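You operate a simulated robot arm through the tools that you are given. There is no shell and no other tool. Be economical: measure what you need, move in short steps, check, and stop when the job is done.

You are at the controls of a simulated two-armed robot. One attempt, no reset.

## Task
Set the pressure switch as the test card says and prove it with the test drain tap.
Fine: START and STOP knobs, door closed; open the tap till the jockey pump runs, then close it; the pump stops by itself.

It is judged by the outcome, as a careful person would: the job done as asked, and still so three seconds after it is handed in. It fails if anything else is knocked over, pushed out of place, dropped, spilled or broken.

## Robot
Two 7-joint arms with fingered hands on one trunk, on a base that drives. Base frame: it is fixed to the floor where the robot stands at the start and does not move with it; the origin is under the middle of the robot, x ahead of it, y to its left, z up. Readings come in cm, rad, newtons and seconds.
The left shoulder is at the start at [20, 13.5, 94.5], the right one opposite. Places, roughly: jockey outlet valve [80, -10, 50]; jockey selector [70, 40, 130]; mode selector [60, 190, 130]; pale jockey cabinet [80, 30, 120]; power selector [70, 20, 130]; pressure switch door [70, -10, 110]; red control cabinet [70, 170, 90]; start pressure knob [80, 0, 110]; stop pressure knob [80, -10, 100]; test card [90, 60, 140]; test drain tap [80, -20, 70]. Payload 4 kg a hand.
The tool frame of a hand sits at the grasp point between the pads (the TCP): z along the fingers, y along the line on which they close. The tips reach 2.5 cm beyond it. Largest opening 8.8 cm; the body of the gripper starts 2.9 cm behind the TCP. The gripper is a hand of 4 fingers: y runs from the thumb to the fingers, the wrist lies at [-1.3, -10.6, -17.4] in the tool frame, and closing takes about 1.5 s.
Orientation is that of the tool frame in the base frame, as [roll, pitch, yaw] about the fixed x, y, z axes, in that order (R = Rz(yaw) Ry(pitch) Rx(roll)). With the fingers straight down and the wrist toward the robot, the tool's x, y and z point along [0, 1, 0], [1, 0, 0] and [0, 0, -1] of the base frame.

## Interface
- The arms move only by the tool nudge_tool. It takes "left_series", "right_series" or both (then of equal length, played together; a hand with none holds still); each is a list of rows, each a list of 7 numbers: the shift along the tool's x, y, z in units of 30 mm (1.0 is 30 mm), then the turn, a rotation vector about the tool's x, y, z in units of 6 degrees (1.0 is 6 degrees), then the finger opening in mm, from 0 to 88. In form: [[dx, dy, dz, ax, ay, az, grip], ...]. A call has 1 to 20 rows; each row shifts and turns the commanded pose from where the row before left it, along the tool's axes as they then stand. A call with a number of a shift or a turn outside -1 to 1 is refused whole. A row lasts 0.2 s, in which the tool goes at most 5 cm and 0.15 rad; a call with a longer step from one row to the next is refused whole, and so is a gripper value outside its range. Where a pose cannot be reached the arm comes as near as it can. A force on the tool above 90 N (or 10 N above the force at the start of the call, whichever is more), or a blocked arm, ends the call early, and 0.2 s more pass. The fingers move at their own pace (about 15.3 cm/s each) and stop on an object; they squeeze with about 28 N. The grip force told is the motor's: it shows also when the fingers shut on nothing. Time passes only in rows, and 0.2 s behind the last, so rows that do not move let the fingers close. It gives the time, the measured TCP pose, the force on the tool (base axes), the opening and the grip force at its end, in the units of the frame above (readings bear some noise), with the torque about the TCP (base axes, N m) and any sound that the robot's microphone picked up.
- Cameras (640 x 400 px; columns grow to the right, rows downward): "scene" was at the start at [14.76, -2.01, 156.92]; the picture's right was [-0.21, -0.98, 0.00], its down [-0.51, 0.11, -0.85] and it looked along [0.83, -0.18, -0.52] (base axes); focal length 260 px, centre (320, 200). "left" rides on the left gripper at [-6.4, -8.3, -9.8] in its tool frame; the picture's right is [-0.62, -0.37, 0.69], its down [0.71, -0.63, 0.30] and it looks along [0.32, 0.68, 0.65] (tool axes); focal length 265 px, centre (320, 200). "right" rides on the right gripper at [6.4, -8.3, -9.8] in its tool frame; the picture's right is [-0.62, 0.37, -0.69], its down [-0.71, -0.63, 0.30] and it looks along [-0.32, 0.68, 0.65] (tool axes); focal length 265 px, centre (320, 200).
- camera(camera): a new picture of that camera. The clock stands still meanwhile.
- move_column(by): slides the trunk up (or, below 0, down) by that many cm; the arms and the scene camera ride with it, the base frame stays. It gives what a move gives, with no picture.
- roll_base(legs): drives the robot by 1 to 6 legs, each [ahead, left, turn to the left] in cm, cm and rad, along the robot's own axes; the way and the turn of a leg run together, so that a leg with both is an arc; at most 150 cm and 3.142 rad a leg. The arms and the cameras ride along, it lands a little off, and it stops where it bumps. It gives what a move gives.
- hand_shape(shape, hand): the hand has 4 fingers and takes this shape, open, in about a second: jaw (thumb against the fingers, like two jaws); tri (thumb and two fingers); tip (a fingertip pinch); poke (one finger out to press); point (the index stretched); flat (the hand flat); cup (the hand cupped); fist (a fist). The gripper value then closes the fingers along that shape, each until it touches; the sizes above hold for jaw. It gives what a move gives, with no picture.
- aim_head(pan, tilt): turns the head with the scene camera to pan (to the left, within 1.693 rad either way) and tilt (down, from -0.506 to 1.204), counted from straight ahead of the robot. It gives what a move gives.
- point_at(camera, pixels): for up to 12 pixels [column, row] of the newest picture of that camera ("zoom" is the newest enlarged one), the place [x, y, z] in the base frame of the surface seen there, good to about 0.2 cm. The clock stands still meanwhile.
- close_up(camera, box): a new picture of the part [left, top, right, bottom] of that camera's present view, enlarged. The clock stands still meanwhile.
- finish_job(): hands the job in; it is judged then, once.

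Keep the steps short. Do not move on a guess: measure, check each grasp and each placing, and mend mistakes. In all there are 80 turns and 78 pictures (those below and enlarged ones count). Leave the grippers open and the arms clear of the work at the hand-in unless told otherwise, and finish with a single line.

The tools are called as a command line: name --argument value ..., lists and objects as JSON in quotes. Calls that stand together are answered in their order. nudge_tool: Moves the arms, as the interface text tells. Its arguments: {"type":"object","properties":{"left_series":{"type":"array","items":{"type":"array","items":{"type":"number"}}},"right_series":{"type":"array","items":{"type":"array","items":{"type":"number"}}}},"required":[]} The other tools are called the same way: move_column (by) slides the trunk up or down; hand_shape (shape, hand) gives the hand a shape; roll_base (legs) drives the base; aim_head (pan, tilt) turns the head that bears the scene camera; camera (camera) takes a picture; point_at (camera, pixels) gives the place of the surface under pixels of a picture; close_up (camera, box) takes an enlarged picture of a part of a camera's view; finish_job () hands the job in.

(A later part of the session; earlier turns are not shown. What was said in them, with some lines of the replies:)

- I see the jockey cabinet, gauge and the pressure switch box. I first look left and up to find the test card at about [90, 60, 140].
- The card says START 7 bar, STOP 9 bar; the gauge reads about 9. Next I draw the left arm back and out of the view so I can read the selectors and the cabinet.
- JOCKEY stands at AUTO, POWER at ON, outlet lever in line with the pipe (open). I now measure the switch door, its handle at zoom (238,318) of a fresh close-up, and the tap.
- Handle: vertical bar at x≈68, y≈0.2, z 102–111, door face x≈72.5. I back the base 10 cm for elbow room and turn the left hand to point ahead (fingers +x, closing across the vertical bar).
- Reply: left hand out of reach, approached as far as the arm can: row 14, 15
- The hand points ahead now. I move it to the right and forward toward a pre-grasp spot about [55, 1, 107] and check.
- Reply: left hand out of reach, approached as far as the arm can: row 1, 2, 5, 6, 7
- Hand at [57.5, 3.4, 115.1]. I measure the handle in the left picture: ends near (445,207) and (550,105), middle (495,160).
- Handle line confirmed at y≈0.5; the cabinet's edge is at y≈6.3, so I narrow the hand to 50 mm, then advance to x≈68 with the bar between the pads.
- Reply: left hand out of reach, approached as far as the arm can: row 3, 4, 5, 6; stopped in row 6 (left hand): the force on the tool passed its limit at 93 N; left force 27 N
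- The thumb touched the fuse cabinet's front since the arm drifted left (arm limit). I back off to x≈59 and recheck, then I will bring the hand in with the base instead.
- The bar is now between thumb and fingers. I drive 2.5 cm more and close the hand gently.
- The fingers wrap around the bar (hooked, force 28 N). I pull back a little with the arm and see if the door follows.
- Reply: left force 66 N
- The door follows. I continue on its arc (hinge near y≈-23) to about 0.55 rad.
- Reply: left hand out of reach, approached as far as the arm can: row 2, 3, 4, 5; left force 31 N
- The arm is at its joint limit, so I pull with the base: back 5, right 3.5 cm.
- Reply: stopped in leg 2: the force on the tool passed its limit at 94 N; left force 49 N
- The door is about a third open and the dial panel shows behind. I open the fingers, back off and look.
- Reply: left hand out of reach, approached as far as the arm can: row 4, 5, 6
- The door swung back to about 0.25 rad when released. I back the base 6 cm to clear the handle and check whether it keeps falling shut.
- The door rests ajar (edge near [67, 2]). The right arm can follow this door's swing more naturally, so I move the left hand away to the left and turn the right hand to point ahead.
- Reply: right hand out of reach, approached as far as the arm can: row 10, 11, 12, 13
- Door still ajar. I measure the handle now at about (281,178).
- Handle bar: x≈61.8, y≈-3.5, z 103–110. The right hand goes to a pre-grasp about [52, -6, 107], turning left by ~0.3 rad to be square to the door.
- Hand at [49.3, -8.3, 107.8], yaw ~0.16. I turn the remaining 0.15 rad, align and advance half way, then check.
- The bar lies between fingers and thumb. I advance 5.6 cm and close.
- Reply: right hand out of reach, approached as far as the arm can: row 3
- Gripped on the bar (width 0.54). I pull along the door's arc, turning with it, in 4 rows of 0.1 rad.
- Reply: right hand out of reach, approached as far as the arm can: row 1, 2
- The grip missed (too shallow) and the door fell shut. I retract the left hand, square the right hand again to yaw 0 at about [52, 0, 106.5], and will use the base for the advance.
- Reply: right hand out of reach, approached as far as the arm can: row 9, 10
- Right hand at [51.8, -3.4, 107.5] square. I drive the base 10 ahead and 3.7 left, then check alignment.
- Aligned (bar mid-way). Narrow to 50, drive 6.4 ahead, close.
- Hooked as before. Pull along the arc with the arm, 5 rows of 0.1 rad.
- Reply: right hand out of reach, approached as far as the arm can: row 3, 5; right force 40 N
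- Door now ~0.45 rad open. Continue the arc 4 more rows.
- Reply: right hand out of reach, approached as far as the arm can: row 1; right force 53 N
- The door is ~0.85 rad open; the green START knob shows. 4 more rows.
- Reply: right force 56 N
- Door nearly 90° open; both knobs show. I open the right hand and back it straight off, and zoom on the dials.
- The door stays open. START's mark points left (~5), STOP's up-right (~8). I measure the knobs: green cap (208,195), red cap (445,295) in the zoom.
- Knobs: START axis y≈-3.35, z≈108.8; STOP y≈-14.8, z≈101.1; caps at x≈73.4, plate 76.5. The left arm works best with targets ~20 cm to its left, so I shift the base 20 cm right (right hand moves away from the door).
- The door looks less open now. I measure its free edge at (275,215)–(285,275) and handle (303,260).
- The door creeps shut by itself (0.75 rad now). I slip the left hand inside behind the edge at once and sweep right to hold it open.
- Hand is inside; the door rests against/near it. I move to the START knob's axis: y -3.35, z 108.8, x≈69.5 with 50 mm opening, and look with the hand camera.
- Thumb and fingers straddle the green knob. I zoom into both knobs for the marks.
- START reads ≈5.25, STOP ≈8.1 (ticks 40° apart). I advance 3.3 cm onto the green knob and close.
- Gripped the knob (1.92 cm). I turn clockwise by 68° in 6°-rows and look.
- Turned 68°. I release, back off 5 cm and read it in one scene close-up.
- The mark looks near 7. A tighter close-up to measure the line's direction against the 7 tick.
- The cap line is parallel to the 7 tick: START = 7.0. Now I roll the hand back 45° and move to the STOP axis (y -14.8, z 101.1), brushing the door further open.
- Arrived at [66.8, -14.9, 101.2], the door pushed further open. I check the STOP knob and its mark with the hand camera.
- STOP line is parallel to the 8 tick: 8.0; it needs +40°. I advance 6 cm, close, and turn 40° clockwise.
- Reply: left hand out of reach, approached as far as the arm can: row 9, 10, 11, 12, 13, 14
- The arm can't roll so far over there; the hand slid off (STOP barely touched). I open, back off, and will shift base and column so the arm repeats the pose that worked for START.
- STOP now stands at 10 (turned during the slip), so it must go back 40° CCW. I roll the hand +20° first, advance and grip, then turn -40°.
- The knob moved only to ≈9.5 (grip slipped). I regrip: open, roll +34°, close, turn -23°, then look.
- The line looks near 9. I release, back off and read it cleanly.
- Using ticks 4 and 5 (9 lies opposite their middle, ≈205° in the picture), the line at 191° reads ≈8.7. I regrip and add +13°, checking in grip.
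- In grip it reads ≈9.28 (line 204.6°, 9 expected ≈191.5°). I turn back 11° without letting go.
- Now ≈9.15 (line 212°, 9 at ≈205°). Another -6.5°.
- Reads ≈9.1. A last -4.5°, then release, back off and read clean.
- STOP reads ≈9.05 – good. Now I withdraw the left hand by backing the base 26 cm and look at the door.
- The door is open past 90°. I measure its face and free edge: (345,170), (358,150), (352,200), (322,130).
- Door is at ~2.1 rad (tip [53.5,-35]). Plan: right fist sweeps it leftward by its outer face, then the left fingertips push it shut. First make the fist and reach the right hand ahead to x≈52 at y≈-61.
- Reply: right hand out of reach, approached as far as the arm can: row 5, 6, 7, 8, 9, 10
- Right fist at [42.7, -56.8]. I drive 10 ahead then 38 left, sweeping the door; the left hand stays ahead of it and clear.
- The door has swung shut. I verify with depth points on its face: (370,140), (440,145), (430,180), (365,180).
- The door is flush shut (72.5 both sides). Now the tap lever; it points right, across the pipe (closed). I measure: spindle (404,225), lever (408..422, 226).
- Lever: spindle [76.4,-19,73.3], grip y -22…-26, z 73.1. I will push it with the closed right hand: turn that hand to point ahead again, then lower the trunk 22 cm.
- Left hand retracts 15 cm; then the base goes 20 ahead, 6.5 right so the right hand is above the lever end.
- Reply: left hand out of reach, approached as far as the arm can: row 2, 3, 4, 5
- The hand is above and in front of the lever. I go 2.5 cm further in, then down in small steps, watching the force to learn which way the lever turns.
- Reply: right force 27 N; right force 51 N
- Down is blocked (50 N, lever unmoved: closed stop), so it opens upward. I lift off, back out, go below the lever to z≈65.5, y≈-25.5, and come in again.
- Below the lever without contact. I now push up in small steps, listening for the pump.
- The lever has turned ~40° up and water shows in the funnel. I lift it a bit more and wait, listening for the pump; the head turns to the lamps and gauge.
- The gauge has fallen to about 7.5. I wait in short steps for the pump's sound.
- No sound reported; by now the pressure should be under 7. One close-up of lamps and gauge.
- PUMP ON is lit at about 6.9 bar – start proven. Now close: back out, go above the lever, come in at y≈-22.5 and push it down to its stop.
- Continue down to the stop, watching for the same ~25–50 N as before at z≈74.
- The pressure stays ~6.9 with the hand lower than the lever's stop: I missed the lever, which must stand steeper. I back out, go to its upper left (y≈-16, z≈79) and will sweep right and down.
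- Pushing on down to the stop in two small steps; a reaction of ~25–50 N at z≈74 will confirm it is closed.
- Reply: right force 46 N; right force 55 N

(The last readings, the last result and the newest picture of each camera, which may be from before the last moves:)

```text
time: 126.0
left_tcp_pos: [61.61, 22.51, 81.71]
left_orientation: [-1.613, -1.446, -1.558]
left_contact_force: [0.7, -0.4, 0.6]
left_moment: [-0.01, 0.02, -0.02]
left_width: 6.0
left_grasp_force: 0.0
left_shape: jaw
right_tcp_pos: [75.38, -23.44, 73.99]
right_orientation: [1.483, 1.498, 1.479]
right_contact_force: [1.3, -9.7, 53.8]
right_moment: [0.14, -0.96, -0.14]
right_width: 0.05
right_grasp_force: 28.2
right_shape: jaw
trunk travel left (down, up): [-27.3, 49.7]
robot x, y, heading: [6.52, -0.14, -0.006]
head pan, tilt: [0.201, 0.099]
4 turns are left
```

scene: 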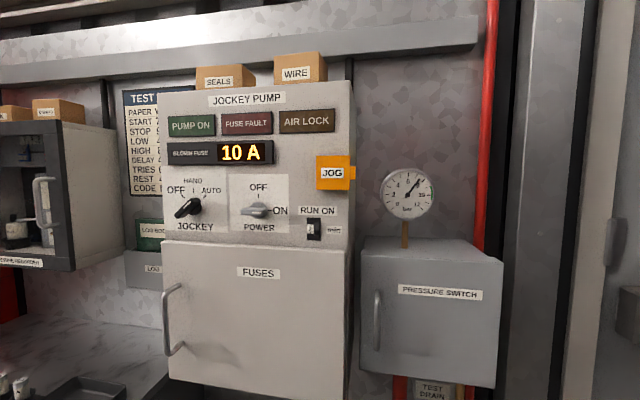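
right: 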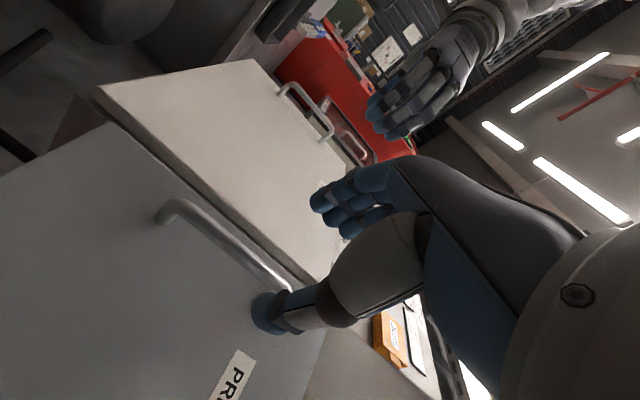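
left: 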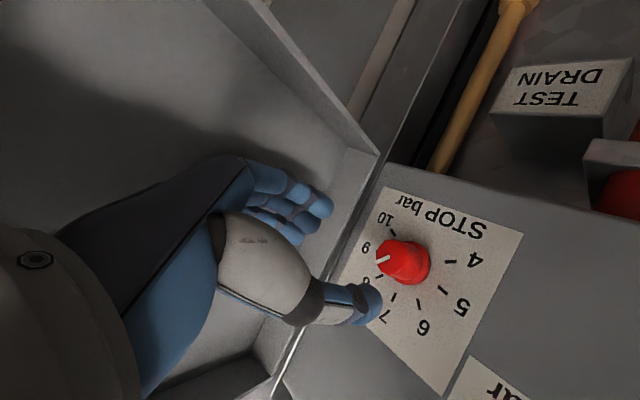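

The lever is back at its closed stop (54 N at the same z≈74). I lift off, back out, open the hand, back the base away, then wait for the pump to stop and take the last picture.

nudge_tool --right_series '[[-0.5, 0, 0, 0, 0, 0, 0], [0, 0, -0.9, 0, 0, 0, 0], [0, 0, -0.9, 0, 0, 0, 0], [0, 0, -0.9, 0, 0, 0, 0], [0, 0, 0, 0, 0, 0, 80]]'

roll_base --legs '[[-15, 0, 0]]'

nudge_tool --right_series '[[0, 0, 0, 0, 0, 0, 80], [0, 0, 0, 0, 0, 0, 80], [0, 0, 0, 0, 0, 0, 80], [0, 0, 0, 0, 0, 0, 80], [0, 0, 0, 0, 0, 0, 80], [0, 0, 0, 0, 0, 0, 80], [0, 0, 0, 0, 0, 0, 80], [0, 0, 0, 0, 0, 0, 80], [0, 0, 0, 0, 0, 0, 80], [0, 0, 0, 0, 0, 0, 80], [0, 0, 0, 0, 0, 0, 80], [0, 0, 0, 0, 0, 0, 80], [0, 0, 0, 0, 0, 0, 80], [0, 0, 0, 0, 0, 0, 80], [0, 0, 0, 0, 0, 0, 80], [0, 0, 0, 0, 0, 0, 80], [0, 0, 0, 0, 0, 0, 80], [0, 0, 0, 0, 0, 0, 80], [0, 0, 0, 0, 0, 0, 80], [0, 0, 0, 0, 0, 0, 80]]'

nudge_tool --right_series '[[0, 0, 0, 0, 0, 0, 80], [0, 0, 0, 0, 0, 0, 80], [0, 0, 0, 0, 0, 0, 80], [0, 0, 0, 0, 0, 0, 80], [0, 0, 0, 0, 0, 0, 80], [0, 0, 0, 0, 0, 0, 80], [0, 0, 0, 0, 0, 0, 80], [0, 0, 0, 0, 0, 0, 80], [0, 0, 0, 0, 0, 0, 80], [0, 0, 0, 0, 0, 0, 80], [0, 0, 0, 0, 0, 0, 80], [0, 0, 0, 0, 0, 0, 80], [0, 0, 0, 0, 0, 0, 80], [0, 0, 0, 0, 0, 0, 80], [0, 0, 0, 0, 0, 0, 80], [0, 0, 0, 0, 0, 0, 80], [0, 0, 0, 0, 0, 0, 80], [0, 0, 0, 0, 0, 0, 80], [0, 0, 0, 0, 0, 0, 80], [0, 0, 0, 0, 0, 0, 80]]'

nudge_tool --right_series '[[0, 0, 0, 0, 0, 0, 80], [0, 0, 0, 0, 0, 0, 80], [0, 0, 0, 0, 0, 0, 80], [0, 0, 0, 0, 0, 0, 80], [0, 0, 0, 0, 0, 0, 80], [0, 0, 0, 0, 0, 0, 80], [0, 0, 0, 0, 0, 0, 80], [0, 0, 0, 0, 0, 0, 80], [0, 0, 0, 0, 0, 0, 80], [0, 0, 0, 0, 0, 0, 80], [0, 0, 0, 0, 0, 0, 80], [0, 0, 0, 0, 0, 0, 80], [0, 0, 0, 0, 0, 0, 80], [0, 0, 0, 0, 0, 0, 80], [0, 0, 0, 0, 0, 0, 80], [0, 0, 0, 0, 0, 0, 80], [0, 0, 0, 0, 0, 0, 80], [0, 0, 0, 0, 0, 0, 80], [0, 0, 0, 0, 0, 0, 80], [0, 0, 0, 0, 0, 0, 80]]'

nudge_tool --right_series '[[0, 0, 0, 0, 0, 0, 80], [0, 0, 0, 0, 0, 0, 80], [0, 0, 0, 0, 0, 0, 80], [0, 0, 0, 0, 0, 0, 80], [0, 0, 0, 0, 0, 0, 80], [0, 0, 0, 0, 0, 0, 80], [0, 0, 0, 0, 0, 0, 80], [0, 0, 0, 0, 0, 0, 80], [0, 0, 0, 0, 0, 0, 80], [0, 0, 0, 0, 0, 0, 80], [0, 0, 0, 0, 0, 0, 80], [0, 0, 0, 0, 0, 0, 80], [0, 0, 0, 0, 0, 0, 80], [0, 0, 0, 0, 0, 0, 80], [0, 0, 0, 0, 0, 0, 80], [0, 0, 0, 0, 0, 0, 80], [0, 0, 0, 0, 0, 0, 80], [0, 0, 0, 0, 0, 0, 80], [0, 0, 0, 0, 0, 0, 80], [0, 0, 0, 0, 0, 0, 80]]'

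nudge_tool --right_series '[[0, 0, 0, 0, 0, 0, 80], [0, 0, 0, 0, 0, 0, 80], [0, 0, 0, 0, 0, 0, 80], [0, 0, 0, 0, 0, 0, 80], [0, 0, 0, 0, 0, 0, 80], [0, 0, 0, 0, 0, 0, 80], [0, 0, 0, 0, 0, 0, 80], [0, 0, 0, 0, 0, 0, 80], [0, 0, 0, 0, 0, 0, 80], [0, 0, 0, 0, 0, 0, 80], [0, 0, 0, 0, 0, 0, 80], [0, 0, 0, 0, 0, 0, 80], [0, 0, 0, 0, 0, 0, 80], [0, 0, 0, 0, 0, 0, 80], [0, 0, 0, 0, 0, 0, 80], [0, 0, 0, 0, 0, 0, 80], [0, 0, 0, 0, 0, 0, 80], [0, 0, 0, 0, 0, 0, 80], [0, 0, 0, 0, 0, 0, 80], [0, 0, 0, 0, 0, 0, 80]]'

camera --camera "scene"

```text
time: 127.2
left_tcp_pos: [61.65, 22.46, 81.63]
left_orientation: [-1.616, -1.446, -1.554]
left_contact_force: [0.2, 0.2, 0.4]
left_moment: [0.01, 0.01, 0.01]
left_width: 6.0
left_grasp_force: 0.1
left_shape: jaw
right_tcp_pos: [67.17, -23.54, 74.57]
right_orientation: [1.901, 1.504, 1.894]
right_contact_force: [-0.1, -0.4, -0.7]
right_moment: [0.01, 0.03, -0.01]
right_width: 7.99
right_grasp_force: 0.0
right_shape: jaw
trunk travel left (down, up): [-27.3, 49.7]
robot x, y, heading: [6.64, 0.22, -0.012]
head pan, tilt: [0.201, 0.099]
```

```text
time: 128.5
left_tcp_pos: [46.38, 22.53, 81.75]
left_orientation: [-1.615, -1.448, -1.557]
left_contact_force: [0.4, 0.6, 0.1]
left_moment: [0.01, 0.0, 0.02]
left_width: 5.98
left_grasp_force: 0.1
left_shape: jaw
right_tcp_pos: [51.8, -23.4, 74.67]
right_orientation: [1.889, 1.503, 1.881]
right_contact_force: [-0.1, -0.2, 0.2]
right_moment: [0.0, 0.04, -0.01]
right_width: 8.0
right_grasp_force: 0.1
right_shape: jaw
trunk travel left (down, up): [-27.3, 49.7]
robot x, y, heading: [-8.87, 0.04, -0.005]
head pan, tilt: [0.201, 0.099]
```

```text
time: 132.7
left_tcp_pos: [46.43, 22.49, 81.83]
left_orientation: [-1.618, -1.447, -1.553]
left_contact_force: [-0.1, 0.5, -0.4]
left_moment: [0.04, 0.01, 0.02]
left_width: 6.01
left_grasp_force: 0.0
left_shape: jaw
right_tcp_pos: [51.79, -23.42, 74.61]
right_orientation: [1.866, 1.503, 1.858]
right_contact_force: [-0.2, 0.3, -0.2]
right_moment: [-0.02, 0.0, -0.04]
right_width: 8.0
right_grasp_force: 0.2
right_shape: jaw
trunk travel left (down, up): [-27.3, 49.7]
robot x, y, heading: [-8.93, -0.15, -0.006]
head pan, tilt: [0.201, 0.099]
```

```text
time: 136.9
left_tcp_pos: [46.47, 22.5, 81.81]
left_orientation: [-1.602, -1.446, -1.572]
left_contact_force: [-0.8, 0.0, -0.1]
left_moment: [-0.01, 0.0, -0.01]
left_width: 6.0
left_grasp_force: 0.1
left_shape: jaw
right_tcp_pos: [51.85, -23.52, 74.47]
right_orientation: [1.893, 1.503, 1.885]
right_contact_force: [-0.4, -0.4, -0.1]
right_moment: [-0.03, 0.05, 0.03]
right_width: 8.0
right_grasp_force: 0.1
right_shape: jaw
trunk travel left (down, up): [-27.3, 49.7]
robot x, y, heading: [-8.37, 0.23, -0.006]
head pan, tilt: [0.201, 0.099]
```

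```text
time: 141.1
left_tcp_pos: [46.33, 22.42, 81.77]
left_orientation: [-1.616, -1.446, -1.557]
left_contact_force: [0.6, 0.1, 0.1]
left_moment: [-0.01, -0.02, 0.03]
left_width: 5.98
left_grasp_force: 0.0
left_shape: jaw
right_tcp_pos: [51.87, -23.44, 74.56]
right_orientation: [1.889, 1.502, 1.88]
right_contact_force: [-0.3, 0.1, 0.4]
right_moment: [0.02, -0.01, -0.02]
right_width: 7.99
right_grasp_force: 0.1
right_shape: jaw
trunk travel left (down, up): [-27.3, 49.7]
robot x, y, heading: [-8.7, 0.31, -0.007]
head pan, tilt: [0.201, 0.099]
```

```text
time: 145.3
left_tcp_pos: [46.33, 22.45, 81.69]
left_orientation: [-1.623, -1.447, -1.55]
left_contact_force: [-0.5, 0.0, 0.3]
left_moment: [0.01, 0.0, 0.03]
left_width: 5.97
left_grasp_force: 0.0
left_shape: jaw
right_tcp_pos: [51.77, -23.44, 74.65]
right_orientation: [1.872, 1.502, 1.865]
right_contact_force: [-0.1, 0.0, 0.6]
right_moment: [0.03, 0.01, 0.02]
right_width: 7.97
right_grasp_force: 0.0
right_shape: jaw
trunk travel left (down, up): [-27.3, 49.7]
robot x, y, heading: [-8.61, 0.51, -0.004]
head pan, tilt: [0.201, 0.099]
```

```text
time: 149.5
left_tcp_pos: [46.4, 22.5, 81.8]
left_orientation: [-1.61, -1.448, -1.563]
left_contact_force: [0.0, -0.7, 0.7]
left_moment: [0.04, 0.04, -0.01]
left_width: 5.98
left_grasp_force: 0.0
left_shape: jaw
right_tcp_pos: [51.81, -23.54, 74.51]
right_orientation: [1.886, 1.504, 1.877]
right_contact_force: [0.1, -0.2, -0.4]
right_moment: [0.02, -0.02, -0.01]
right_width: 7.98
right_grasp_force: 0.0
right_shape: jaw
trunk travel left (down, up): [-27.3, 49.7]
robot x, y, heading: [-8.63, 0.35, -0.007]
head pan, tilt: [0.201, 0.099]
```

```text
0 pictures are left
3 turns are left
```

scene: 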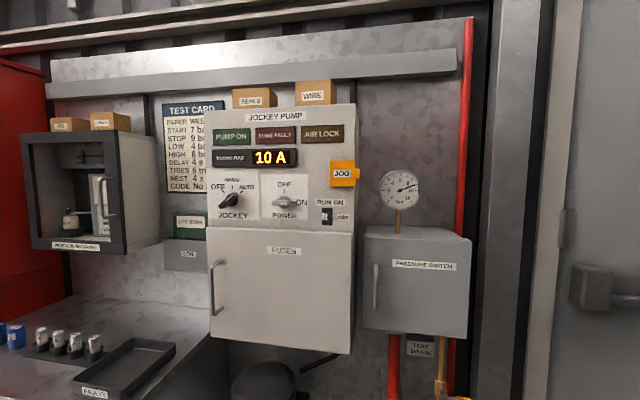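

The gauge is back at about 9 bar and the PUMP ON lamp is dark, so the pump stopped by itself. The door is shut, the tap is at its closed stop, and both hands are open and clear. I'm handing in.

finish_job

```text
The job is handed in.
```

The pressure switch is set to START 7 bar and STOP about 9 bar (the knob reads roughly 9.05), the door is shut, and the tap test ran the jockey pump, which stopped by itself at about 9 bar after I closed the tap.
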